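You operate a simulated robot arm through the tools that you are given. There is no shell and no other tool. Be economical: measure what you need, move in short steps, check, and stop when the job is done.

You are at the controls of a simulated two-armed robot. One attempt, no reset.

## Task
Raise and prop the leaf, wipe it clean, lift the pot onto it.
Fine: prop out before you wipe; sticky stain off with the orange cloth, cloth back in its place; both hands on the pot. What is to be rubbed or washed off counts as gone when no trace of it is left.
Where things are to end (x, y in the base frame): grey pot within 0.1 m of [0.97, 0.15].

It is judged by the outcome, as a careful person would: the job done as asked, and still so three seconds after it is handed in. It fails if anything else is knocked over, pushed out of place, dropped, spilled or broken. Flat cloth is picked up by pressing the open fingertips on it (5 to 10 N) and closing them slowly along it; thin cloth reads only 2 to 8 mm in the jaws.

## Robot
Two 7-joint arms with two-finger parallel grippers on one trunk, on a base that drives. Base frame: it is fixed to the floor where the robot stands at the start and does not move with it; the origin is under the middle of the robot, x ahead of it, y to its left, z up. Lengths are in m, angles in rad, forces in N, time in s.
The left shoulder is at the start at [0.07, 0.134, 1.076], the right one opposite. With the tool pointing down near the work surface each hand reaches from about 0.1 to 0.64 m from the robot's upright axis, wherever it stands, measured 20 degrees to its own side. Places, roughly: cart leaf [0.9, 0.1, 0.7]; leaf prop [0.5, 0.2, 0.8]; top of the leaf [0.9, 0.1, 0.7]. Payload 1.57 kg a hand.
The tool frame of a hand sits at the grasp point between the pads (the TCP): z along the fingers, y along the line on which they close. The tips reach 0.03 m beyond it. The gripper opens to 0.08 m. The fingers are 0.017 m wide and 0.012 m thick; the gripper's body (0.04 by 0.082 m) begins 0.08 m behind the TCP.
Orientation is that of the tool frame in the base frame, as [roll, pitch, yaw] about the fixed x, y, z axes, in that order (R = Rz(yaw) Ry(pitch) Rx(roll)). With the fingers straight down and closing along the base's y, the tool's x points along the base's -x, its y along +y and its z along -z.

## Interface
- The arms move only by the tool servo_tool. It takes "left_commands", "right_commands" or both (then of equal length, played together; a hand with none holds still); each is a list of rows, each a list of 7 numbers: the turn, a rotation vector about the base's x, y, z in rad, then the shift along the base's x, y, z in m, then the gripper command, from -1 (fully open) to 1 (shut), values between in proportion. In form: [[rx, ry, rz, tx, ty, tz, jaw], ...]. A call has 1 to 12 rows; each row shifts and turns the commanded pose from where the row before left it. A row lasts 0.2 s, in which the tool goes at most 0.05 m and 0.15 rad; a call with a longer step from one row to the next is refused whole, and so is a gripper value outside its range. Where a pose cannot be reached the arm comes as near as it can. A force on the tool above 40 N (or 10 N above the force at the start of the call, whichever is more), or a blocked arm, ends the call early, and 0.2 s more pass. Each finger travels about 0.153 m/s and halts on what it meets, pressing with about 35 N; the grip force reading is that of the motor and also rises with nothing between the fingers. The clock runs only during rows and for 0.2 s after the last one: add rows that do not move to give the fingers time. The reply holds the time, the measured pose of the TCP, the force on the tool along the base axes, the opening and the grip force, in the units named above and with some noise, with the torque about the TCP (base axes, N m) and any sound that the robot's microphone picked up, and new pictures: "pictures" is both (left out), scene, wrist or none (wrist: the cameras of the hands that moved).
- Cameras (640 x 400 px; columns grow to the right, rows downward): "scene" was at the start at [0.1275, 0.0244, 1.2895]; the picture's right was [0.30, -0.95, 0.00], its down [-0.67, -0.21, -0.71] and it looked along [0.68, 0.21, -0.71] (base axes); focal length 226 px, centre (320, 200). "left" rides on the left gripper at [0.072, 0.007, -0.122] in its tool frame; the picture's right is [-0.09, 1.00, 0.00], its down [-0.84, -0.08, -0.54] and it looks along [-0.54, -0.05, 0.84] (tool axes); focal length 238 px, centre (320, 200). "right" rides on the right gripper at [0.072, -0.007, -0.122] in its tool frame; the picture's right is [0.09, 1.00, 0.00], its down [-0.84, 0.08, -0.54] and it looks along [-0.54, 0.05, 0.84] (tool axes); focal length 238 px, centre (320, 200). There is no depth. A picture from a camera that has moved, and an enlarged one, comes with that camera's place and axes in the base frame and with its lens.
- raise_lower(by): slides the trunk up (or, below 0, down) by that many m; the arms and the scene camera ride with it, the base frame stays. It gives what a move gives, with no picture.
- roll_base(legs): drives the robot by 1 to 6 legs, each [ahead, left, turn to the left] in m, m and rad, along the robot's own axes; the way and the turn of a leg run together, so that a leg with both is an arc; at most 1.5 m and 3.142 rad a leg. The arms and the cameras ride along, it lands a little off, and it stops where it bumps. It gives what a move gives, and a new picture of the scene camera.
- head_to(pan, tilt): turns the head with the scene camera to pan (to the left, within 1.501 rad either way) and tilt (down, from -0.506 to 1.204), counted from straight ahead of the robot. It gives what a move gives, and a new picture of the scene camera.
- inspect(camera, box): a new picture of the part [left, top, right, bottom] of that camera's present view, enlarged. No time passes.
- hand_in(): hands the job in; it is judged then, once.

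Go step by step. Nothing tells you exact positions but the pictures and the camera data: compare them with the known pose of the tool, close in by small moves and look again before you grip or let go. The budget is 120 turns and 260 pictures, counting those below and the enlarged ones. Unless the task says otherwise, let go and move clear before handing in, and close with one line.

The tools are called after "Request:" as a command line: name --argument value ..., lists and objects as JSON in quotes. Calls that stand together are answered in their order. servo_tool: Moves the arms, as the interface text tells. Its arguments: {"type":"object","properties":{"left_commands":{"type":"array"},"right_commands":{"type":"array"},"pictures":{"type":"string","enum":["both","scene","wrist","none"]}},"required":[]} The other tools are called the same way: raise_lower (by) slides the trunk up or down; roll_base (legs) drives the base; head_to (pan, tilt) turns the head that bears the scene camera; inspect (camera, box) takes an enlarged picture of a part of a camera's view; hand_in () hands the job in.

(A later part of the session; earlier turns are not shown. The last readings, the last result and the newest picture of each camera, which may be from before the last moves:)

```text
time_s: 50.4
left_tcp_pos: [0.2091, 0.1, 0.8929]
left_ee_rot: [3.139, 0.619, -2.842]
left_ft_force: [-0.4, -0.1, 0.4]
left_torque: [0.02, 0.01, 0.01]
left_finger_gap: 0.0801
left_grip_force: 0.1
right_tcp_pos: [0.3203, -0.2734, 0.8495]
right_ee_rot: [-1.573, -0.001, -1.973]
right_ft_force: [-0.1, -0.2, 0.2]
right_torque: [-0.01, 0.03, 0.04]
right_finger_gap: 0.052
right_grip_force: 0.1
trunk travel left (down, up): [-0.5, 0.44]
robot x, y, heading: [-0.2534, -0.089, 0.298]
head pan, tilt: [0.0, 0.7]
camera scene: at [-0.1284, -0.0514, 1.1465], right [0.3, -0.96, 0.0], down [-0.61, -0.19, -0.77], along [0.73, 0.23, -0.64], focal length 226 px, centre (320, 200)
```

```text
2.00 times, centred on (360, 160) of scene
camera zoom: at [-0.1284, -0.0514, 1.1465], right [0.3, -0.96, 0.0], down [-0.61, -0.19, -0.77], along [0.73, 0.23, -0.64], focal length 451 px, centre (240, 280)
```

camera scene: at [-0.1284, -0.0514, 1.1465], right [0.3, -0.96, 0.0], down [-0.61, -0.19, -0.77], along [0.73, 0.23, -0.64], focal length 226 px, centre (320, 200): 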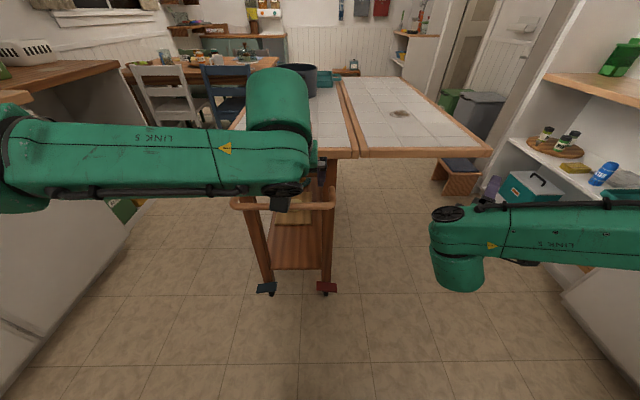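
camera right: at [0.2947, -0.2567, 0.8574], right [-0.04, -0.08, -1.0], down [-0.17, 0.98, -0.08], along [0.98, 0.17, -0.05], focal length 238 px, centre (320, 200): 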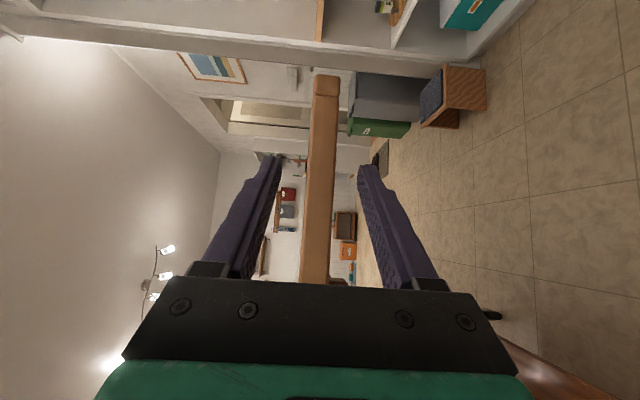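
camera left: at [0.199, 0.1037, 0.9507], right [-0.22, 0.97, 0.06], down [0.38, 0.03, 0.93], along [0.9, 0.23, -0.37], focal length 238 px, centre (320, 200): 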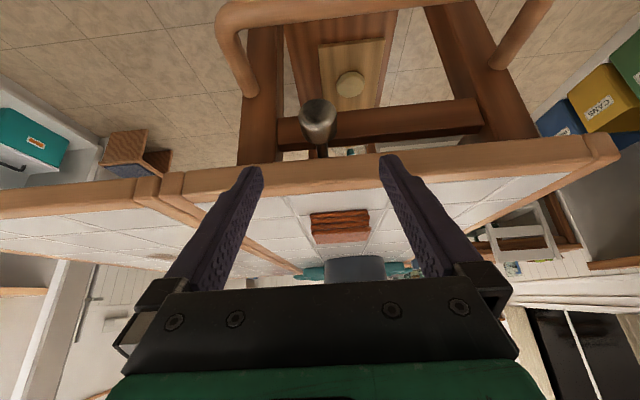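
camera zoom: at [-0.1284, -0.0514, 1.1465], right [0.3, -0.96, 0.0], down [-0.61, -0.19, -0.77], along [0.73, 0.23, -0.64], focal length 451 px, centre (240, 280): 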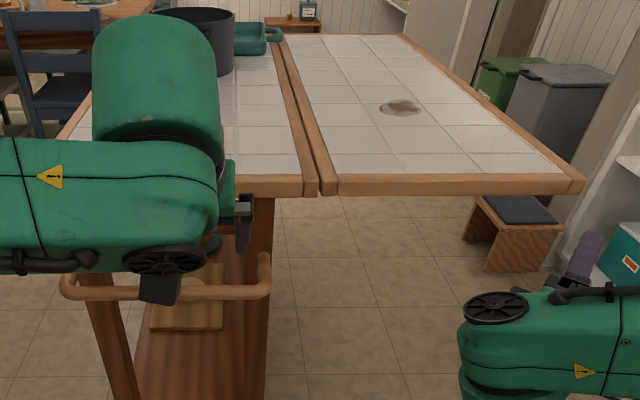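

The leaf holds. The knob is at about (0.359, 0.148, 0.81). I'll straddle it again with the left hand and push to its stop.

Request:
servo_tool --left_commands '[[0, 0, 0, 0.038, 0.012, 0, -1], [0, 0, 0, 0.038, 0.012, 0, -1], [0, 0, 0, 0.0225, 0.0087, -0.028, -1], [0, 0, 0, 0.0225, 0.0087, -0.028, -1], [0, 0, 0, 0.0225, 0.0087, -0.028, -0.5], [0, 0, 0, 0, 0, 0, 0], [0, 0, 0, 0.003, -0.0095, 0, 0.0], [0, 0, 0, 0.003, -0.0095, 0, 0.0], [0, 0, 0, 0.003, -0.0095, 0, 0.0], [0, 0, 0, 0.003, -0.0095, 0, 0.0], [0, 0, 0, 0, 0, 0, 0]]'

Request:
inspect --camera "left" --box '[0, 80, 400, 300]'

```text
time_s: 52.8
left_tcp_pos: [0.2647, 0.1415, 0.8101]
left_ee_rot: [3.141, 0.617, -2.841]
left_ft_force: [0.1, 0.0, -0.1]
left_torque: [-0.01, 0.02, 0.01]
left_finger_gap: 0.0401
left_grip_force: 0.0
left hand out of reach, approached as far as the arm can: row 1, 2, 3, 4, 5, 7, 8, 9, 10
right_tcp_pos: [0.321, -0.2733, 0.8502]
right_ee_rot: [-1.574, 0.0, -1.974]
right_ft_force: [0.2, 0.1, 0.5]
right_torque: [0.0, 0.0, 0.0]
right_finger_gap: 0.0518
right_grip_force: 0.1
trunk travel left (down, up): [-0.5, 0.44]
robot x, y, heading: [-0.2585, -0.0894, 0.298]
head pan, tilt: [0.0, 0.7]
camera scene: at [-0.1278, -0.0512, 1.1465], right [0.3, -0.96, 0.0], down [-0.62, -0.19, -0.76], along [0.73, 0.23, -0.64], focal length 226 px, centre (320, 200)
camera left: at [0.139, 0.111, 0.8681], right [-0.22, 0.97, 0.05], down [0.37, 0.03, 0.93], along [0.9, 0.23, -0.37], focal length 238 px, centre (320, 200)
```

scene: 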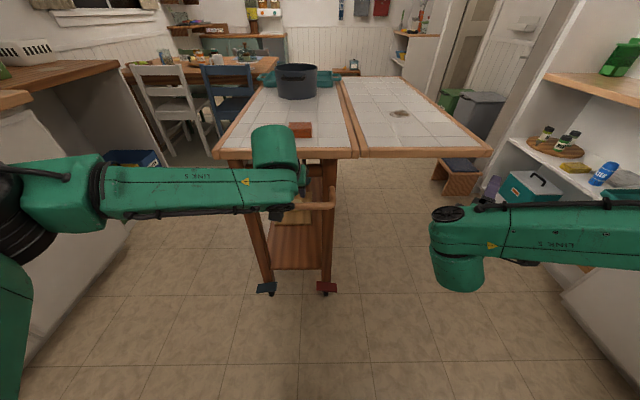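
left: 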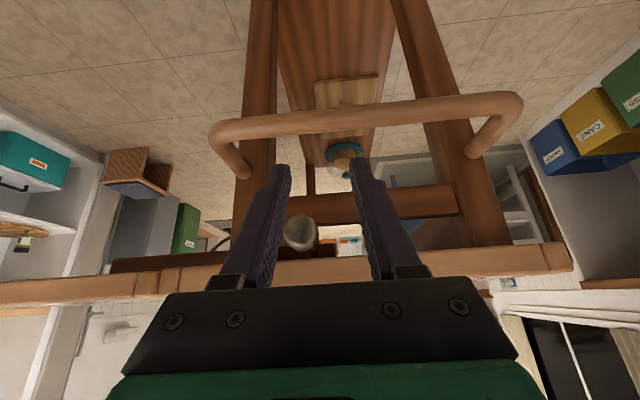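

```text
1.60 times, centred on (200, 190) of left
camera zoom: at [0.139, 0.111, 0.8681], right [-0.22, 0.97, 0.05], down [0.37, 0.03, 0.93], along [0.9, 0.23, -0.37], focal length 381 px, centre (512, 216)
```

zoom: 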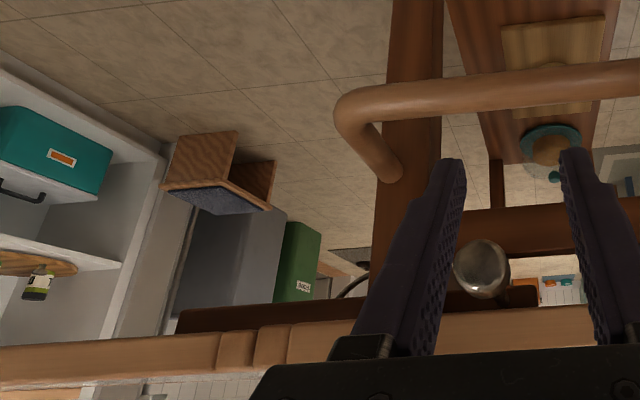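

The left arm can't reach well across its own centre. I'll first return the right hand to a neutral pose, then shift the base to the right so the knob lies on the left side.

Request:
servo_tool --right_commands '[[0.136, 0.0425, 0, -0.01, 0, 0.02, -1], [0.136, 0.0425, 0, -0.01, 0, 0.02, -1], [0.136, 0.0425, 0, -0.01, 0, 0.02, -1], [0.136, 0.0425, 0, 0, 0.01, 0.02, -1], [0.136, 0.0425, 0, 0, 0.01, 0.02, -1], [0.136, 0.0425, 0, 0, 0.02, 0.02, -1], [0.136, 0.0425, 0, 0, 0.02, 0, -1], [0.136, 0.0425, 0, 0, 0.02, 0, -1], [0.136, 0.0425, 0, 0, 0.02, 0, -1], [0.136, 0.0425, 0, 0, 0.02, 0, -1], [0.136, 0.0425, 0, 0, 0, 0, -1]]' --left_commands '[[0, 0, 0, 0, 0, 0.02, -1], [0, 0, 0, -0.01, 0.02, 0.03, -1], [0, 0, 0, -0.01, 0.03, 0.03, -1], [0, 0, 0, -0.01, 0.03, 0, -1], [0, 0, 0, 0, 0.02, 0, -1], [0, 0, 0, 0, 0.02, 0, -1], [0, 0, 0, 0, 0, 0, -1], [0, 0, 0, 0, 0, 0, -1], [0, 0, 0, 0, 0, 0, -1], [0, 0, 0, 0, 0, 0, -1], [0, 0, 0, 0, 0, 0, -1]]' --pictures "none"

Request:
servo_tool --right_commands '[[-0.043, 0.138, 0, -0.01, 0, 0.02, -1], [-0.043, 0.138, 0, -0.01, 0, 0.02, -1], [-0.043, 0.138, 0, -0.01, 0, 0.02, -1], [-0.043, 0.138, 0, 0, 0, 0, -1], [-0.043, 0.138, 0, 0, 0, 0, -1], [-0.043, 0.138, 0, 0, 0, 0, -1]]' --pictures "scene"

```text
time_s: 55.2
left_tcp_pos: [0.2343, 0.2606, 0.8896]
left_ee_rot: [3.139, 0.619, -2.842]
left_ft_force: [-0.1, -0.6, 0.0]
left_torque: [0.01, 0.0, -0.01]
left_finger_gap: 0.0801
left_grip_force: 0.0
right_tcp_pos: [0.2906, -0.1552, 0.9702]
right_ee_rot: [3.139, 0.865, -2.836]
right_ft_force: [-0.6, -0.7, -0.8]
right_torque: [0.04, -0.03, 0.0]
right_finger_gap: 0.0798
right_grip_force: 0.0
trunk travel left (down, up): [-0.5, 0.44]
robot x, y, heading: [-0.2529, -0.0897, 0.297]
head pan, tilt: [0.0, 0.7]
```

```text
time_s: 56.6
left_tcp_pos: [0.2344, 0.2638, 0.8896]
left_ee_rot: [-3.141, 0.619, -2.841]
left_ft_force: [0.3, 0.0, 0.1]
left_torque: [-0.02, 0.01, -0.02]
left_finger_gap: 0.0804
left_grip_force: 0.0
right_tcp_pos: [0.258, -0.151, 1.03]
right_ee_rot: [3.141, 0.002, -2.835]
right_ft_force: [-0.7, -0.7, -0.6]
right_torque: [0.02, -0.01, 0.0]
right_finger_gap: 0.0801
right_grip_force: 0.0
trunk travel left (down, up): [-0.5, 0.44]
robot x, y, heading: [-0.2534, -0.0941, 0.3]
head pan, tilt: [0.0, 0.7]
camera scene: at [-0.1281, -0.05, 1.1464], right [0.3, -0.96, 0.0], down [-0.62, -0.19, -0.76], along [0.73, 0.23, -0.64], focal length 226 px, centre (320, 200)
```

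scene: 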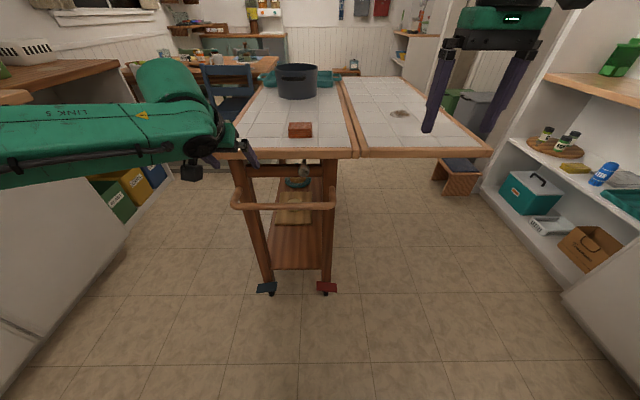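

Request:
roll_base --legs '[[0, -0.16, 0]]'

Request:
inspect --camera "left" --box '[120, 0, 520, 250]'

```text
time_s: 58.0
left_tcp_pos: [0.2821, 0.1104, 0.891]
left_ee_rot: [3.139, 0.618, -2.841]
left_ft_force: [-0.6, -0.3, -0.5]
left_torque: [0.04, 0.01, -0.01]
left_finger_gap: 0.08
left_grip_force: 0.2
right_tcp_pos: [0.3062, -0.306, 1.0283]
right_ee_rot: [3.14, -0.001, -2.838]
right_ft_force: [-0.4, -0.6, -1.0]
right_torque: [0.04, 0.01, -0.04]
right_finger_gap: 0.0797
right_grip_force: 0.1
trunk travel left (down, up): [-0.5, 0.44]
robot x, y, heading: [-0.2066, -0.2447, 0.297]
head pan, tilt: [0.0, 0.7]
camera scene: at [-0.0809, -0.2032, 1.1465], right [0.3, -0.96, 0.0], down [-0.62, -0.19, -0.76], along [0.73, 0.23, -0.64], focal length 226 px, centre (320, 200)
```

scene: 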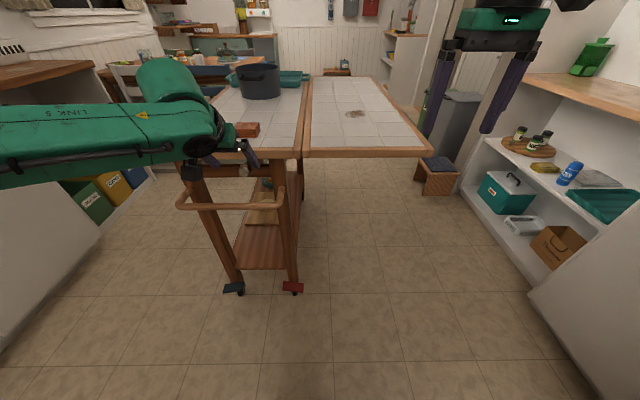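

```text
1.60 times, centred on (320, 125) of left
camera zoom: at [0.1561, 0.079, 0.9482], right [-0.22, 0.97, 0.06], down [0.37, 0.03, 0.93], along [0.9, 0.23, -0.37], focal length 381 px, centre (320, 320)
```

zoom: 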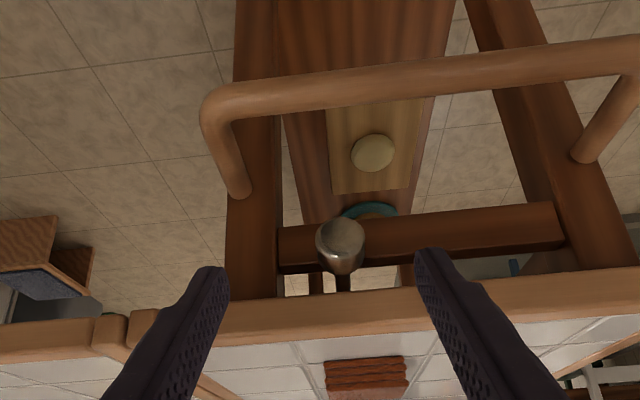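

Request:
servo_tool --left_commands '[[0, 0, 0, 0.023, 0.0125, -0.028, -1], [0, 0, 0, 0.023, 0.0125, -0.028, -1], [0, 0, 0, 0.023, 0.0125, -0.028, -1], [0, 0, 0, 0, 0, 0, -0.5], [0, 0, 0, 0, 0, 0, 0], [0, 0, 0, 0.003, -0.0095, 0, 0.0], [0, 0, 0, 0.003, -0.0095, 0, 0.0], [0, 0, 0, 0.003, -0.0095, 0, 0.0], [0, 0, 0, 0.003, -0.0095, 0, 0.0], [0, 0, 0, 0, 0, 0, 0]]'

Request:
inspect --camera "left" --box '[120, 50, 520, 300]'

```text
time_s: 60.2
left_tcp_pos: [0.3625, 0.1111, 0.8067]
left_ee_rot: [3.141, 0.618, -2.84]
left_ft_force: [-1.8, 1.2, -1.2]
left_torque: [0.0, -0.02, 0.03]
left_finger_gap: 0.0421
left_grip_force: 1.3
right_tcp_pos: [0.3051, -0.3044, 1.0289]
right_ee_rot: [3.139, -0.002, -2.838]
right_ft_force: [0.2, 0.2, 0.8]
right_torque: [0.0, -0.01, -0.02]
right_finger_gap: 0.0797
right_grip_force: 0.1
trunk travel left (down, up): [-0.5, 0.44]
robot x, y, heading: [-0.2106, -0.2439, 0.299]
head pan, tilt: [0.0, 0.7]
camera scene: at [-0.0811, -0.2023, 1.1464], right [0.3, -0.96, 0.0], down [-0.62, -0.19, -0.76], along [0.73, 0.23, -0.64], focal length 226 px, centre (320, 200)
camera left: at [0.2366, 0.0793, 0.8639], right [-0.22, 0.97, 0.05], down [0.38, 0.03, 0.93], along [0.9, 0.23, -0.37], focal length 238 px, centre (320, 200)
```

scene: 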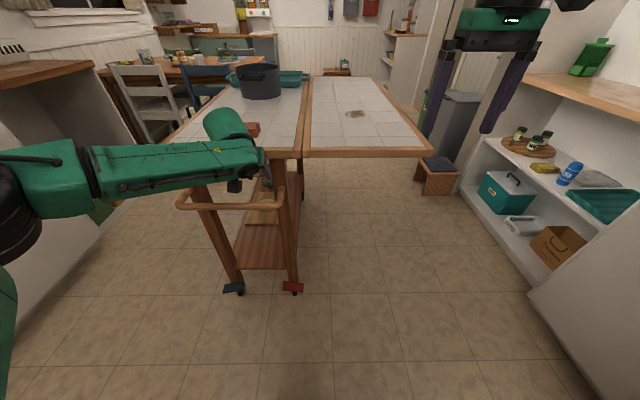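
left: 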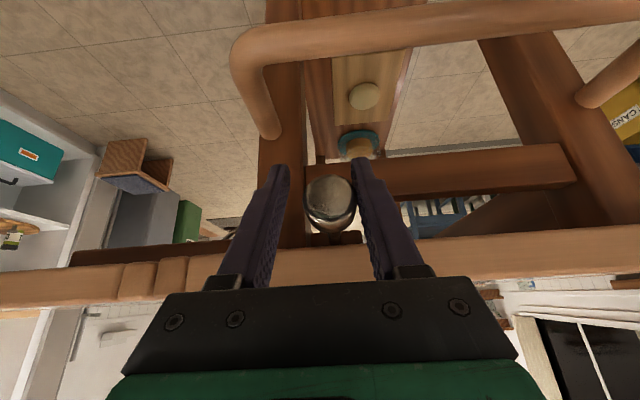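

```text
1.60 times, centred on (320, 175) of left
camera zoom: at [0.2366, 0.0793, 0.8639], right [-0.22, 0.97, 0.05], down [0.38, 0.03, 0.93], along [0.9, 0.23, -0.37], focal length 381 px, centre (320, 240)
```

zoom: 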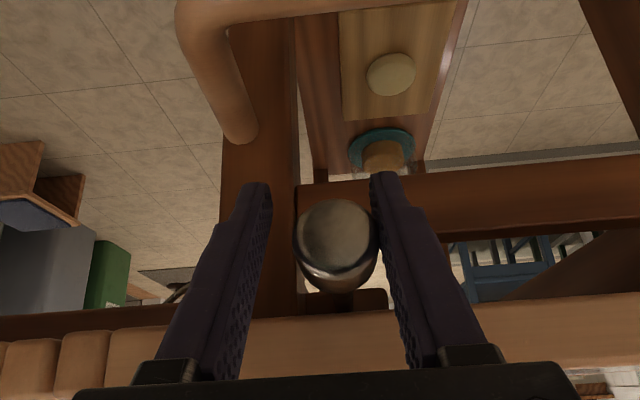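

Still moving freely; knob is about 4 cm further. I'll push on until it stops.

Request:
servo_tool --left_commands '[[0, 0, 0, 0.003, -0.0095, 0, 0.0], [0, 0, 0, 0.003, -0.0095, 0, 0.0], [0, 0, 0, 0.003, -0.0095, 0, 0.0], [0, 0, 0, 0.003, -0.0095, 0, 0.0], [0, 0, 0, 0.003, -0.0095, 0, 0.0], [0, 0, 0, 0, 0, 0, 0]]' --pictures "wrist"

Request:
inspect --camera "left" --box '[120, 50, 520, 300]'

```text
time_s: 61.6
left_tcp_pos: [0.3553, 0.0723, 0.8045]
left_ee_rot: [-3.141, 0.614, -2.84]
left_ft_force: [-12.9, 4.9, -11.9]
left_torque: [-0.12, 0.15, 0.47]
left_finger_gap: 0.0474
left_grip_force: 4.1
left hand out of reach, approached as far as the arm can: row 2, 3, 4, 5
right_tcp_pos: [0.305, -0.3016, 1.0296]
right_ee_rot: [3.141, -0.002, -2.836]
right_ft_force: [-0.8, 0.1, -0.4]
right_torque: [-0.02, 0.0, 0.03]
right_finger_gap: 0.0802
right_grip_force: 0.1
trunk travel left (down, up): [-0.5, 0.44]
robot x, y, heading: [-0.2109, -0.2416, 0.302]
head pan, tilt: [0.0, 0.7]
camera left: at [0.2297, 0.0399, 0.8638], right [-0.22, 0.97, 0.05], down [0.38, 0.04, 0.92], along [0.9, 0.23, -0.38], focal length 238 px, centre (320, 200)
```

left: 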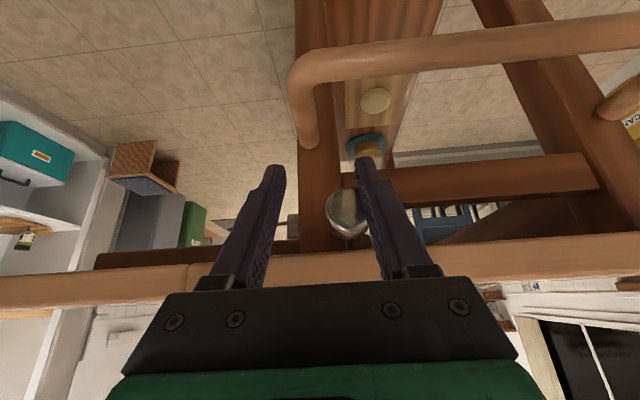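

```text
1.60 times, centred on (320, 175) of left
camera zoom: at [0.2297, 0.0399, 0.8638], right [-0.22, 0.97, 0.05], down [0.38, 0.04, 0.92], along [0.9, 0.23, -0.38], focal length 381 px, centre (320, 240)
```

zoom: 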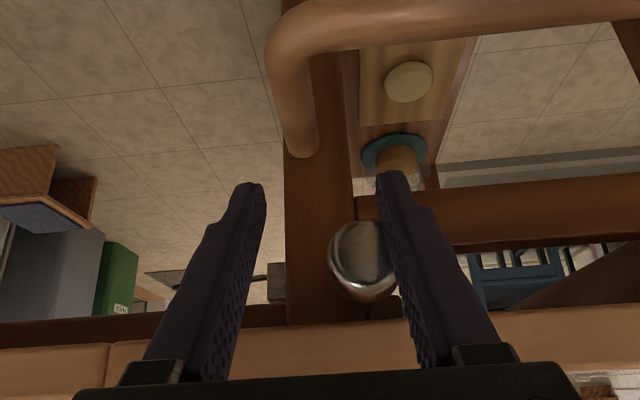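

The knob has reached the right leg, so the prop is fully out. Now I'll free the left hand and bring it up to a neutral pose; the plan is to work from the cart's right side, facing across the leaf.

Request:
servo_tool --left_commands '[[0, 0, 0, 0, 0.005, 0, -0.5], [0, 0, 0, -0.01, 0, 0, -1], [0, 0, 0, -0.02, -0.006, 0.02, -1], [0, 0, 0, -0.02, -0.006, 0.04, -1], [0, 0, 0, -0.01, 0, 0.045, -1], [-0.042, 0.134, 0, -0.01, 0, 0.045, -1], [-0.042, 0.134, 0, 0, 0.02, 0.045, -1], [-0.042, 0.134, 0, 0, 0.03, 0.03, -1], [-0.042, 0.134, 0, 0, 0.03, 0, -1], [-0.018, 0.057, 0, 0, 0.02, 0, -1], [0, 0, 0, 0, 0, 0, -1]]'

Request:
raise_lower --by 0.15

Request:
head_to --pan -0.5 --tilt 0.7

```text
time_s: 64.0
left_tcp_pos: [0.2037, 0.1688, 0.9767]
left_ee_rot: [-3.139, -0.003, -2.842]
left_ft_force: [0.6, -0.3, 0.2]
left_torque: [0.01, -0.01, -0.01]
left_finger_gap: 0.0799
left_grip_force: 0.0
left hand out of reach, approached as far as the arm can: row 7, 8, 9, 10
right_tcp_pos: [0.3061, -0.305, 1.0291]
right_ee_rot: [3.139, -0.002, -2.837]
right_ft_force: [-0.8, -0.2, 0.1]
right_torque: [0.01, 0.04, 0.0]
right_finger_gap: 0.0799
right_grip_force: 0.1
trunk travel left (down, up): [-0.5, 0.44]
robot x, y, heading: [-0.2094, -0.2432, 0.3]
head pan, tilt: [0.0, 0.7]
camera scene: at [-0.0805, -0.2032, 1.1464], right [0.3, -0.96, 0.0], down [-0.62, -0.19, -0.76], along [0.73, 0.23, -0.64], focal length 226 px, centre (320, 200)
camera left: at [0.1327, 0.1543, 1.0991], right [-0.21, 0.98, 0.0], down [0.82, 0.17, 0.54], along [0.53, 0.11, -0.84], focal length 238 px, centre (320, 200)
```

scene: 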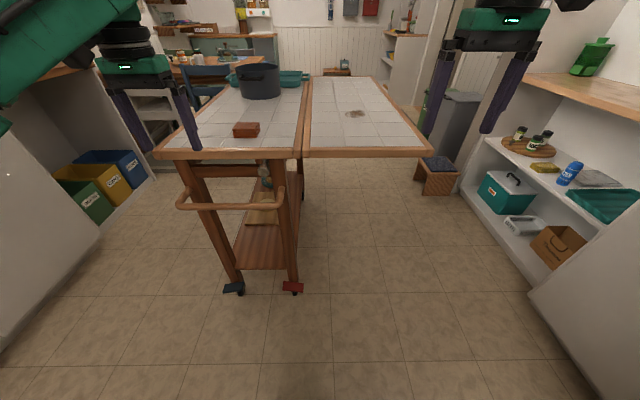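
left: 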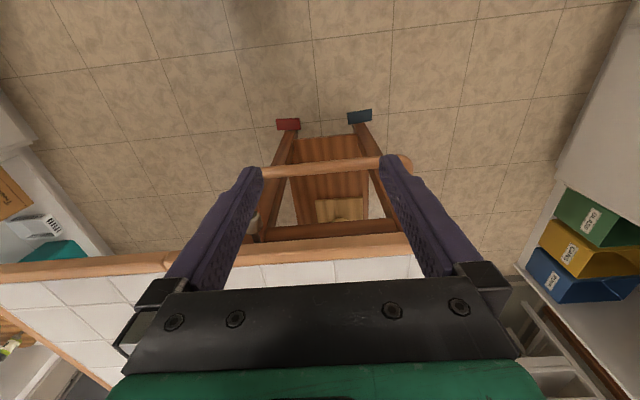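

```text
time_s: 65.8
left_tcp_pos: [0.2043, 0.1691, 1.126]
left_ee_rot: [-3.14, -0.001, -2.842]
left_ft_force: [-0.4, 0.4, 0.3]
left_torque: [0.01, -0.01, -0.02]
left_finger_gap: 0.0798
left_grip_force: 0.0
right_tcp_pos: [0.3063, -0.305, 1.179]
right_ee_rot: [3.141, -0.001, -2.838]
right_ft_force: [0.2, 0.4, 0.5]
right_torque: [-0.01, -0.02, 0.02]
right_finger_gap: 0.08
right_grip_force: 0.0
trunk travel left (down, up): [-0.65, 0.29]
robot x, y, heading: [-0.2066, -0.2397, 0.298]
head pan, tilt: [0.0, 0.7]
```

```text
time_s: 66.7
left_tcp_pos: [0.2049, 0.1691, 1.1261]
left_ee_rot: [-3.14, -0.002, -2.84]
left_ft_force: [-0.5, -0.3, 0.6]
left_torque: [-0.01, 0.0, 0.0]
left_finger_gap: 0.0799
left_grip_force: 0.1
right_tcp_pos: [0.3051, -0.3049, 1.1792]
right_ee_rot: [3.14, -0.002, -2.838]
right_ft_force: [0.3, -0.1, 0.5]
right_torque: [0.01, -0.02, 0.02]
right_finger_gap: 0.0802
right_grip_force: 0.0
trunk travel left (down, up): [-0.65, 0.29]
robot x, y, heading: [-0.2103, -0.241, 0.3]
head pan, tilt: [-0.499, 0.7]
camera scene: at [-0.0788, -0.2446, 1.2965], right [-0.2, -0.98, 0.0], down [-0.63, 0.13, -0.76], along [0.75, -0.15, -0.64], focal length 226 px, centre (320, 200)
```

scene: 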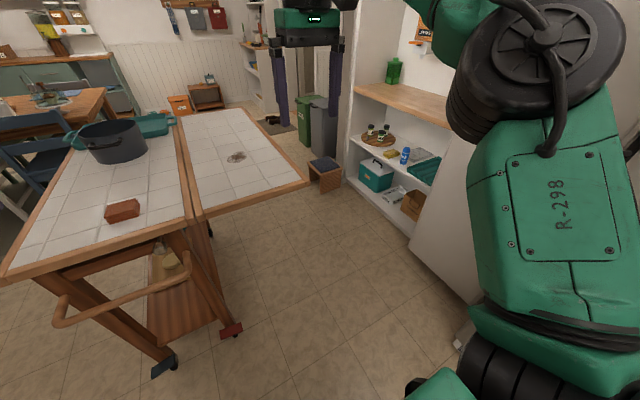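

Request:
head_to --pan -1.1 --tilt 0.9

```text
time_s: 67.7
left_tcp_pos: [0.2036, 0.1692, 1.1263]
left_ee_rot: [-3.14, -0.002, -2.841]
left_ft_force: [-0.3, 0.0, 0.1]
left_torque: [0.01, 0.0, 0.01]
left_finger_gap: 0.0802
left_grip_force: 0.1
right_tcp_pos: [0.3049, -0.3049, 1.1786]
right_ee_rot: [3.139, -0.001, -2.838]
right_ft_force: [-0.4, 0.3, -0.6]
right_torque: [-0.04, 0.01, 0.0]
right_finger_gap: 0.08
right_grip_force: 0.0
trunk travel left (down, up): [-0.65, 0.29]
robot x, y, heading: [-0.2084, -0.2427, 0.302]
head pan, tilt: [-1.1, 0.901]
camera scene: at [-0.1094, -0.282, 1.2803], right [-0.72, -0.7, 0.0], down [-0.55, 0.56, -0.62], along [0.43, -0.45, -0.78], focal length 226 px, centre (320, 200)
```

scene: 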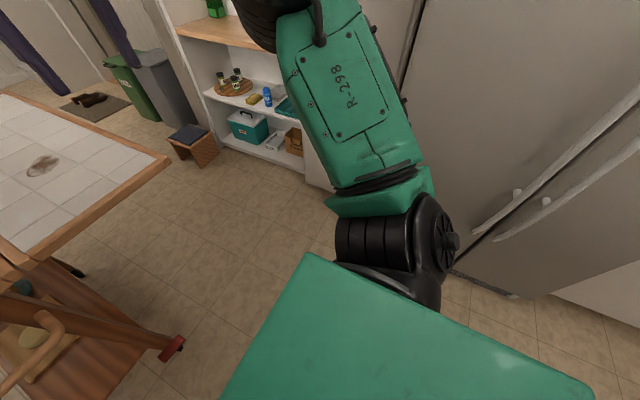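

The fridge is on my right behind; the corridor beside the leaf is free. I'll drive diagonally around the leaf's corner into it, then turn left to face across the leaf.

Request:
roll_base --legs '[[0.3, -0.47, 0], [0.64, -0.13, 0]]'

Request:
head_to --pan 0.6 --tilt 0.8

```text
time_s: 74.1
left_tcp_pos: [1.2815, -0.1303, 1.1265]
left_ee_rot: [-3.139, 0.0, -2.845]
left_ft_force: [0.4, 0.5, -0.2]
left_torque: [0.01, 0.01, -0.02]
left_finger_gap: 0.0802
left_grip_force: 0.1
right_tcp_pos: [1.3818, -0.6038, 1.1788]
right_ee_rot: [3.14, -0.001, -2.84]
right_ft_force: [-0.3, 0.4, 0.0]
right_torque: [0.01, -0.02, -0.03]
right_finger_gap: 0.0802
right_grip_force: 0.0
trunk travel left (down, up): [-0.65, 0.29]
robot x, y, heading: [0.8675, -0.5457, 0.301]
head pan, tilt: [-1.1, 0.901]
camera scene: at [0.9668, -0.5811, 1.2804], right [-0.72, -0.7, 0.0], down [-0.54, 0.56, -0.62], along [0.43, -0.45, -0.78], focal length 226 px, centre (320, 200)
```

scene: 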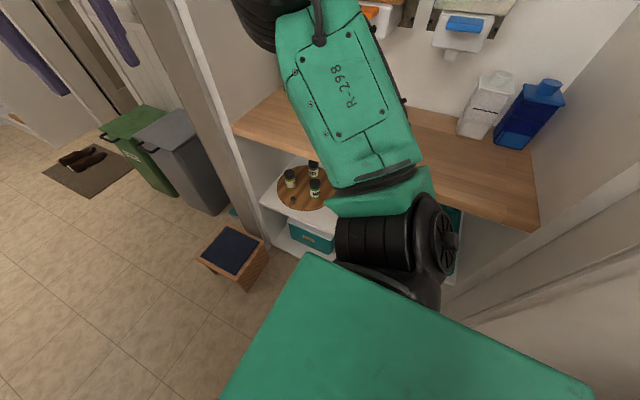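

```text
time_s: 75.9
left_tcp_pos: [1.2813, -0.1307, 1.1269]
left_ee_rot: [-3.139, -0.001, -2.843]
left_ft_force: [0.8, 0.0, -0.4]
left_torque: [0.01, -0.05, 0.01]
left_finger_gap: 0.0801
left_grip_force: 0.1
right_tcp_pos: [1.3819, -0.6048, 1.1781]
right_ee_rot: [3.139, -0.001, -2.841]
right_ft_force: [-0.8, -0.3, 0.0]
right_torque: [0.01, -0.04, -0.02]
right_finger_gap: 0.0799
right_grip_force: 0.1
trunk travel left (down, up): [-0.65, 0.29]
robot x, y, heading: [0.8667, -0.5431, 0.299]
head pan, tilt: [0.6, 0.799]
camera scene: at [0.9652, -0.4637, 1.2882], right [0.78, -0.62, 0.0], down [-0.45, -0.56, -0.7], along [0.43, 0.54, -0.72], focal length 226 px, centre (320, 200)
```

scene: 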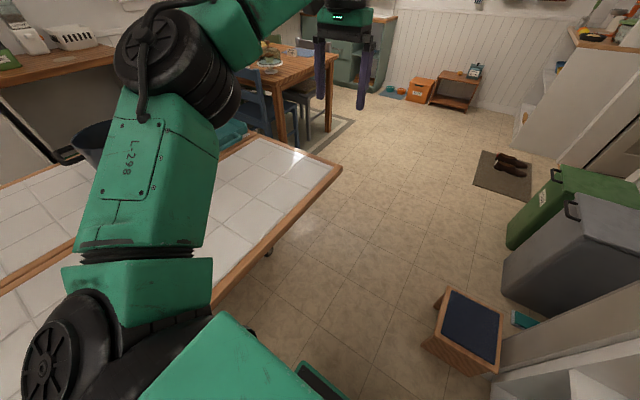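

At the leaf's side. Turning left 90° to face across the leaf.

Request:
roll_base --legs '[[0, 0, 1.571]]'

Request:
head_to --pan 0.0 --tilt 0.8

```text
time_s: 80.1
left_tcp_pos: [0.4545, -0.1288, 1.1257]
left_ee_rot: [-3.14, -0.001, -1.269]
left_ft_force: [0.8, 0.1, -0.9]
left_torque: [-0.03, 0.0, 0.01]
left_finger_gap: 0.0798
left_grip_force: 0.1
right_tcp_pos: [0.9288, -0.0267, 1.1784]
right_ee_rot: [3.14, 0.0, -1.262]
right_ft_force: [0.7, -0.9, -0.3]
right_torque: [-0.03, -0.03, -0.03]
right_finger_gap: 0.08
right_grip_force: 0.1
trunk travel left (down, up): [-0.65, 0.29]
robot x, y, heading: [0.8659, -0.5417, 1.866]
head pan, tilt: [0.6, 0.799]
camera scene: at [0.7887, -0.4435, 1.2882], right [0.62, 0.78, 0.0], down [0.56, -0.44, -0.7], along [-0.55, 0.43, -0.72], focal length 226 px, centre (320, 200)
```

scene: 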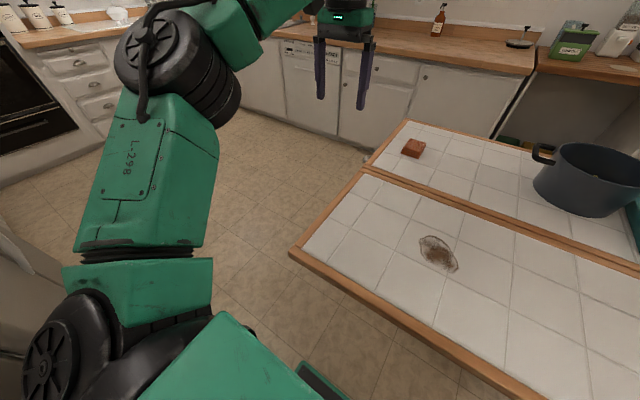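

```text
time_s: 81.1
left_tcp_pos: [0.4543, -0.1299, 1.126]
left_ee_rot: [-3.14, -0.003, -1.269]
left_ft_force: [-0.9, 0.3, -0.6]
left_torque: [-0.04, 0.0, 0.0]
left_finger_gap: 0.0801
left_grip_force: 0.0
right_tcp_pos: [0.9269, -0.027, 1.1795]
right_ee_rot: [3.14, -0.001, -1.262]
right_ft_force: [-0.5, 0.0, 0.0]
right_torque: [0.03, -0.01, -0.01]
right_finger_gap: 0.0803
right_grip_force: 0.1
trunk travel left (down, up): [-0.65, 0.29]
robot x, y, heading: [0.8688, -0.5428, 1.872]
head pan, tilt: [0.0, 0.799]
camera scene: at [0.8278, -0.4165, 1.2882], right [0.95, 0.3, 0.0], down [0.21, -0.68, -0.7], along [-0.21, 0.67, -0.72], focal length 226 px, centre (320, 200)
```

scene: 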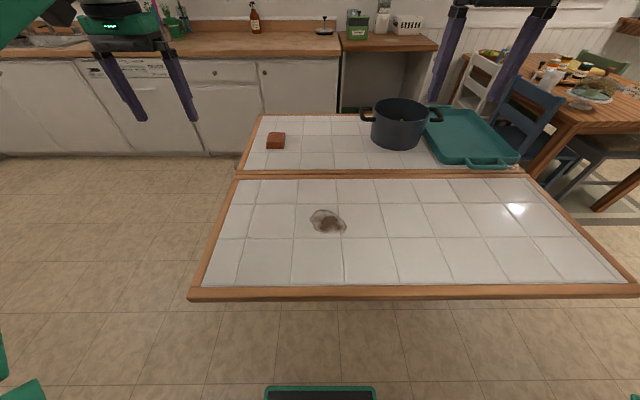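

Excellent view: cloth near (0.48, 0.19), stain near (0.75, −0.08), and the pot's handles point left and right from here. I'll move 0.12 closer and send the left hand, pitched forward, above the cloth.

Request:
roll_base --legs '[[0.12, 0, 0]]'

Request:
servo_tool --left_commands '[[-0.12, -0.037, 0, 0.008, 0.025, 0, -1], [-0.12, -0.037, 0, 0.008, 0.025, 0, -1], [-0.12, -0.037, 0, 0.008, 0.025, 0, -1], [-0.12, -0.037, 0, 0.008, 0.025, 0, -1], [0, 0, 0, 0.008, 0.025, -0.03, -1], [0, 0, 0, 0.005, 0.025, -0.04, -1], [0, 0, 0, 0, 0.01, -0.03, -1], [0, 0, 0, 0, 0, 0, -1]]'

```text
time_s: 82.3
left_tcp_pos: [0.4193, -0.0164, 1.1272]
left_ee_rot: [-3.14, 0.0, -1.269]
left_ft_force: [0.0, -0.1, 0.3]
left_torque: [-0.01, 0.0, 0.03]
left_finger_gap: 0.08
left_grip_force: 0.0
right_tcp_pos: [0.8924, 0.0861, 1.1786]
right_ee_rot: [3.141, 0.001, -1.263]
right_ft_force: [-0.7, 0.3, 0.4]
right_torque: [0.0, 0.02, 0.01]
right_finger_gap: 0.0797
right_grip_force: 0.1
trunk travel left (down, up): [-0.65, 0.29]
robot x, y, heading: [0.8289, -0.428, 1.877]
head pan, tilt: [0.0, 0.799]
camera scene: at [0.7928, -0.3038, 1.2884], right [0.95, 0.3, 0.0], down [0.21, -0.68, -0.7], along [-0.21, 0.67, -0.72], focal length 226 px, centre (320, 200)
```

scene: 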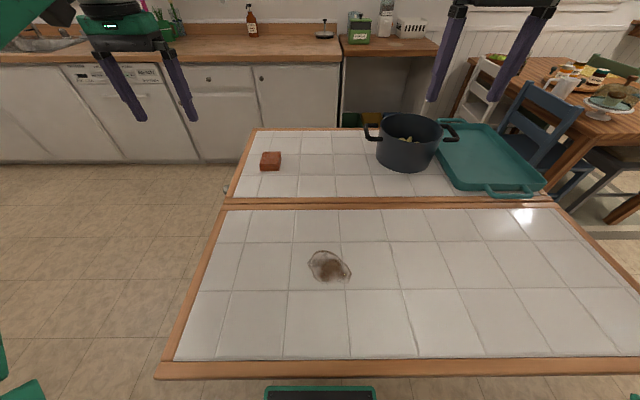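

```text
time_s: 84.1
left_tcp_pos: [0.4871, -0.0592, 0.9183]
left_ee_rot: [3.141, -0.503, -1.269]
left_ft_force: [0.6, 0.1, 0.0]
left_torque: [-0.01, 0.0, 0.0]
left_finger_gap: 0.0799
left_grip_force: 0.0
left hand out of reach, approached as far as the arm can: row 1, 2, 3, 4, 5, 6, 7
right_tcp_pos: [0.892, 0.0878, 1.1782]
right_ee_rot: [3.139, 0.001, -1.264]
right_ft_force: [-0.3, 0.2, -0.1]
right_torque: [-0.01, 0.0, -0.01]
right_finger_gap: 0.0801
right_grip_force: 0.1
trunk travel left (down, up): [-0.65, 0.29]
robot x, y, heading: [0.8337, -0.4264, 1.873]
head pan, tilt: [0.0, 0.799]
camera scene: at [0.7923, -0.302, 1.2882], right [0.95, 0.3, 0.0], down [0.21, -0.68, -0.7], along [-0.21, 0.67, -0.72], focal length 226 px, centre (320, 200)
camera left: at [0.4814, -0.065, 1.0598], right [-0.97, -0.22, -0.04], down [-0.22, 0.97, 0.07], along [0.03, 0.08, -1.0], focal length 238 px, centre (320, 200)
```

scene: 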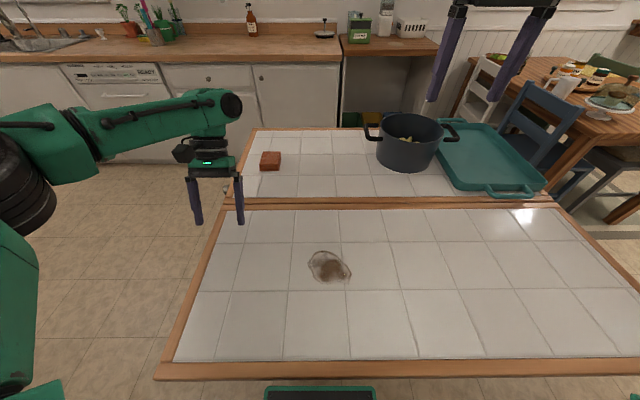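
left: 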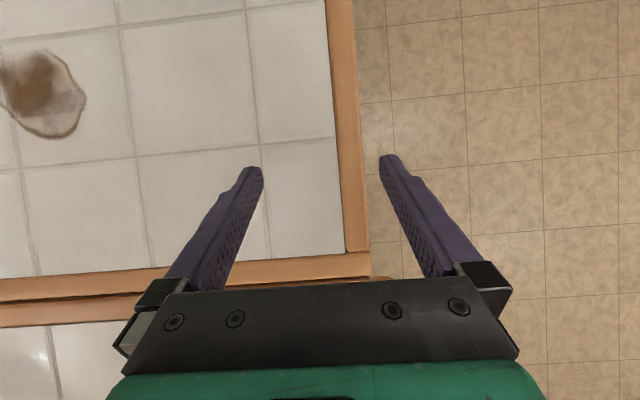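

I tilted the wrong way. I'll rotate the left hand to point forward and move above the cloth.

Request:
servo_tool --left_commands '[[0.136, 0.0425, 0, 0, 0.02, 0.02, -1], [0.136, 0.0425, 0, 0, 0.02, 0.02, -1], [0.136, 0.0425, 0, 0, 0.02, 0.01, -1], [0.136, 0.0425, 0, 0, 0.03, 0, -1], [0.136, 0.0425, 0, 0, 0.03, 0, -1], [0.136, 0.0425, 0, 0, 0.03, 0, -1], [0.136, 0.0425, 0, 0, 0.03, 0, -1], [0, 0, 0, 0, 0.03, 0, -1], [0, 0, 0, -0.002, 0.025, 0, -1], [0, 0, 0, 0, 0, 0, -1]]'

Request:
inspect --camera "left" --box '[200, 0, 440, 150]'

```text
time_s: 86.3
left_tcp_pos: [0.4818, 0.1312, 0.9689]
left_ee_rot: [-3.141, 0.493, -1.266]
left_ft_force: [-0.2, -0.2, 0.1]
left_torque: [0.01, 0.0, 0.01]
left_finger_gap: 0.0799
left_grip_force: 0.1
left hand out of reach, approached as far as the arm can: row 8, 9
right_tcp_pos: [0.893, 0.0874, 1.1782]
right_ee_rot: [3.138, -0.001, -1.262]
right_ft_force: [-0.5, 0.3, 0.5]
right_torque: [0.02, 0.01, -0.01]
right_finger_gap: 0.08
right_grip_force: 0.1
trunk travel left (down, up): [-0.65, 0.29]
robot x, y, heading: [0.8354, -0.4292, 1.872]
head pan, tilt: [0.0, 0.799]
camera scene: at [0.7923, -0.302, 1.2882], right [0.95, 0.3, 0.0], down [0.21, -0.68, -0.7], along [-0.21, 0.67, -0.72], focal length 226 px, centre (320, 200)
camera left: at [0.5113, 0.014, 1.0423], right [-0.97, -0.22, 0.04], down [-0.07, 0.48, 0.87], along [-0.21, 0.85, -0.48], focal length 238 px, centre (320, 200)
```

scene: 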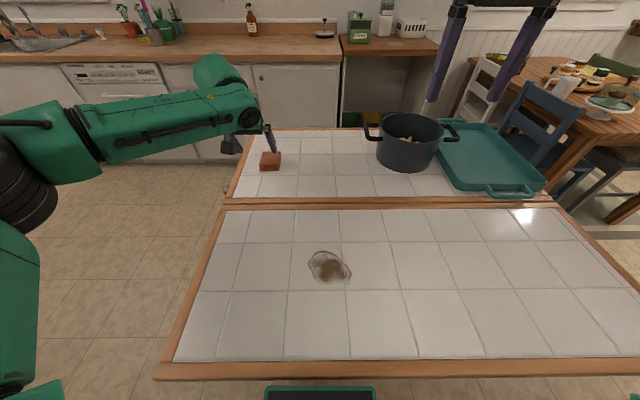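
left: 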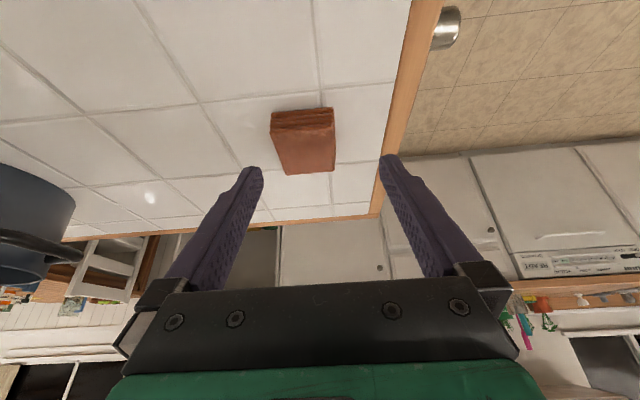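

```text
2.67 times, centred on (320, 75) of left
camera zoom: at [0.5113, 0.014, 1.0423], right [-0.97, -0.22, 0.04], down [-0.07, 0.48, 0.87], along [-0.21, 0.85, -0.48], focal length 636 px, centre (320, 533)
```

zoom: 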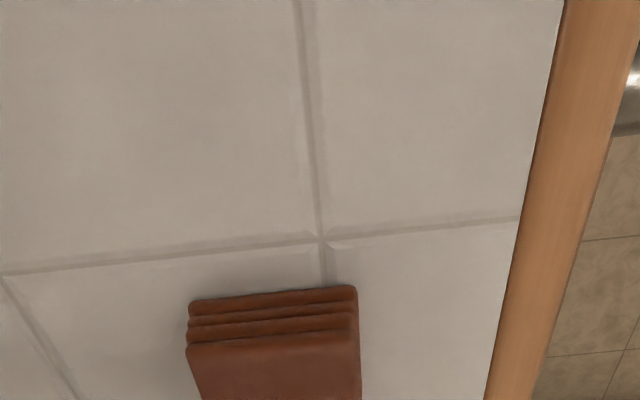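

The reach falls 5 cm short. I'll check how much room there is between my trunk and the leaf edge.

Request:
head_to --pan 0.0 --tilt 1.2

```text
time_s: 87.2
left_tcp_pos: [0.4814, 0.1317, 0.9685]
left_ee_rot: [-3.141, 0.495, -1.267]
left_ft_force: [-1.3, 0.9, -0.4]
left_torque: [0.0, -0.01, 0.0]
left_finger_gap: 0.0803
left_grip_force: 0.1
right_tcp_pos: [0.8922, 0.0878, 1.1797]
right_ee_rot: [3.14, -0.001, -1.264]
right_ft_force: [0.1, -0.3, 0.1]
right_torque: [0.0, -0.02, 0.0]
right_finger_gap: 0.08
right_grip_force: 0.0
trunk travel left (down, up): [-0.65, 0.29]
robot x, y, heading: [0.8305, -0.4251, 1.873]
head pan, tilt: [0.0, 1.201]
camera scene: at [0.7997, -0.326, 1.2605], right [0.95, 0.3, 0.0], down [0.28, -0.89, -0.36], along [-0.11, 0.35, -0.93], focal length 226 px, centre (320, 200)
```

scene: 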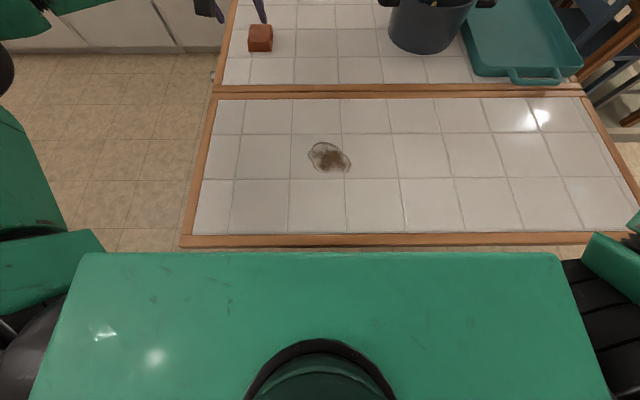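

There's about 19 cm from my axis to the leaf edge. I'll creep 4 cm closer, pitch the hand further forward, and position above the cloth.

Request:
roll_base --legs '[[0.04, 0, 0]]'

Request:
servo_tool --left_commands '[[0.1195, 0.037, 0, 0.005, 0.0, -0.015, -1], [0.1195, 0.037, 0, 0.005, 0.003, -0.015, -1], [0, 0, 0, 0.003, 0.005, -0.01, -1], [0, 0, 0, 0, 0, 0, -1]]'

Request:
inspect --camera "left" --box '[200, 0, 440, 200]'

```text
time_s: 88.1
left_tcp_pos: [0.4702, 0.1666, 0.9719]
left_ee_rot: [-3.142, 0.499, -1.265]
left_ft_force: [0.0, -0.6, 1.3]
left_torque: [-0.01, 0.02, 0.05]
left_finger_gap: 0.0798
left_grip_force: 0.0
right_tcp_pos: [0.8831, 0.1218, 1.1813]
right_ee_rot: [3.14, 0.005, -1.264]
right_ft_force: [-0.1, 0.0, 0.5]
right_torque: [0.05, 0.01, -0.01]
right_finger_gap: 0.0802
right_grip_force: 0.1
trunk travel left (down, up): [-0.65, 0.29]
robot x, y, heading: [0.8181, -0.3888, 1.872]
head pan, tilt: [0.0, 1.201]
camera scene: at [0.7892, -0.2924, 1.261], right [0.95, 0.3, 0.0], down [0.28, -0.89, -0.37], along [-0.11, 0.35, -0.93], focal length 226 px, centre (320, 200)
```

scene: 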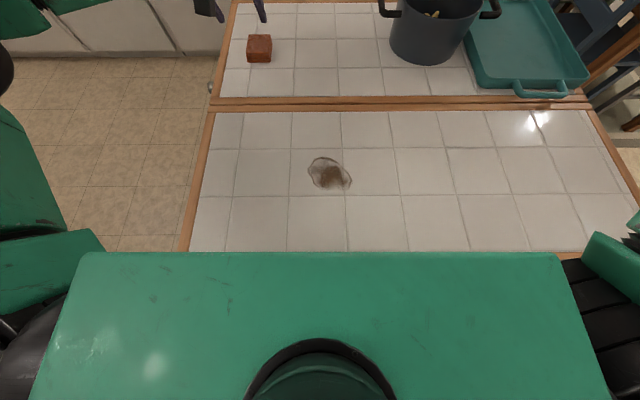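

```text
time_s: 89.1
left_tcp_pos: [0.4836, 0.1763, 0.9294]
left_ee_rot: [-3.14, 0.748, -1.267]
left_ft_force: [-0.5, -0.5, -0.2]
left_torque: [-0.04, -0.01, 0.01]
left_finger_gap: 0.08
left_grip_force: 0.1
right_tcp_pos: [0.8802, 0.1247, 1.1806]
right_ee_rot: [3.139, 0.0, -1.264]
right_ft_force: [-0.5, 0.8, 0.7]
right_torque: [-0.01, -0.03, 0.03]
right_finger_gap: 0.0799
right_grip_force: 0.0
trunk travel left (down, up): [-0.65, 0.29]
robot x, y, heading: [0.8215, -0.3895, 1.869]
head pan, tilt: [0.0, 1.201]
camera scene: at [0.788, -0.2893, 1.2606], right [0.95, 0.3, 0.0], down [0.28, -0.89, -0.36], along [-0.11, 0.35, -0.93], focal length 226 px, centre (320, 200)
camera left: at [0.5173, 0.0449, 0.9702], right [-0.97, -0.23, 0.06], down [0.0, 0.26, 0.97], along [-0.24, 0.94, -0.25], focal length 238 px, centre (320, 200)
```

scene: 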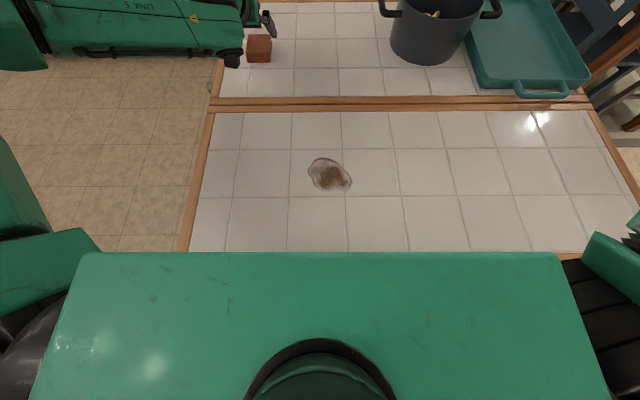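
left: 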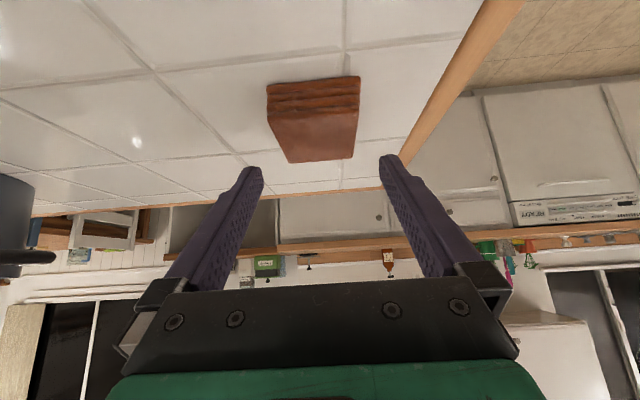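

```text
2.00 times, centred on (320, 100) of left
camera zoom: at [0.5173, 0.0449, 0.9702], right [-0.97, -0.23, 0.06], down [0.0, 0.26, 0.97], along [-0.24, 0.94, -0.25], focal length 477 px, centre (320, 400)
```

zoom: 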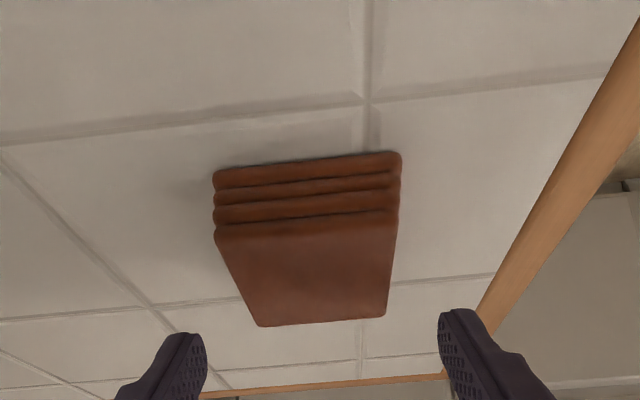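

The cloth is centred between the fingers (about 6 cm wide). Going down and closing gently.

Request:
servo_tool --left_commands '[[0, 0, 0, -0.001, 0.004, -0.015, -1], [0, 0, 0, -0.001, 0.004, -0.015, -1], [0, 0, 0, 0, 0, -0.012, -1], [0, 0, 0, 0, 0, 0, -0.7], [0, 0, 0, 0, 0, 0, -0.5], [0, 0, 0, 0, 0, 0, -0.3], [0, 0, 0, 0, 0, 0, -0.2], [0, 0, 0, 0, 0, 0, -0.2]]' --pictures "wrist"

Request:
inspect --camera "left" --box '[200, 50, 440, 250]'

```text
time_s: 90.9
left_tcp_pos: [0.4807, 0.1813, 0.8889]
left_ee_rot: [-3.139, 0.744, -1.266]
left_ft_force: [1.6, -0.2, 0.4]
left_torque: [-0.01, -0.01, 0.01]
left_finger_gap: 0.0589
left_grip_force: 34.6
left hand out of reach, approached as far as the arm can: row 3
right_tcp_pos: [0.8807, 0.1258, 1.1797]
right_ee_rot: [3.138, 0.0, -1.265]
right_ft_force: [0.7, -0.6, 0.1]
right_torque: [-0.01, -0.01, -0.01]
right_finger_gap: 0.0801
right_grip_force: 0.0
trunk travel left (down, up): [-0.65, 0.29]
robot x, y, heading: [0.818, -0.3907, 1.874]
head pan, tilt: [0.0, 1.201]
camera left: at [0.5137, 0.0497, 0.9291], right [-0.97, -0.23, 0.06], down [0.0, 0.26, 0.97], along [-0.24, 0.94, -0.25], focal length 238 px, centre (320, 200)
```

left: 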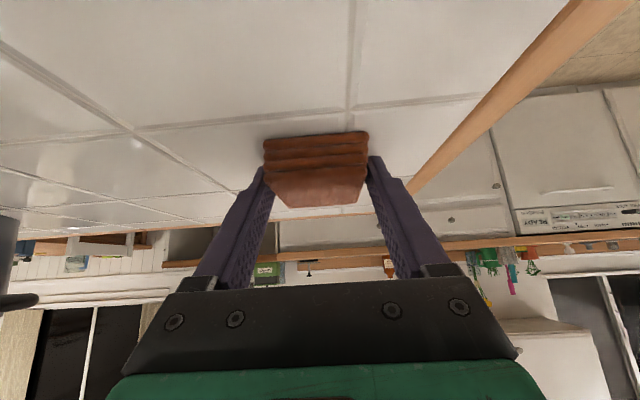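

```text
2.00 times, centred on (320, 150) of left
camera zoom: at [0.5137, 0.0497, 0.9291], right [-0.97, -0.23, 0.06], down [0.0, 0.26, 0.97], along [-0.24, 0.94, -0.25], focal length 477 px, centre (320, 300)
```

zoom: 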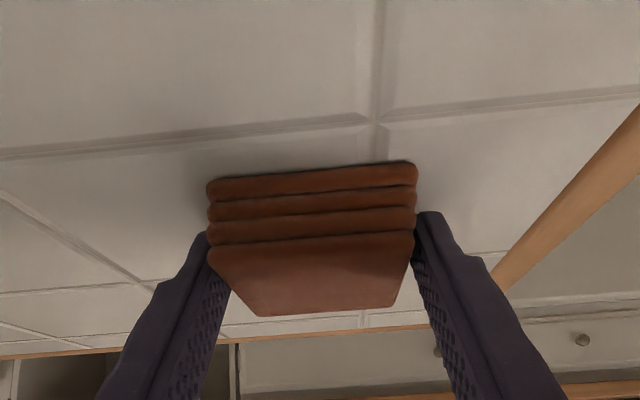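

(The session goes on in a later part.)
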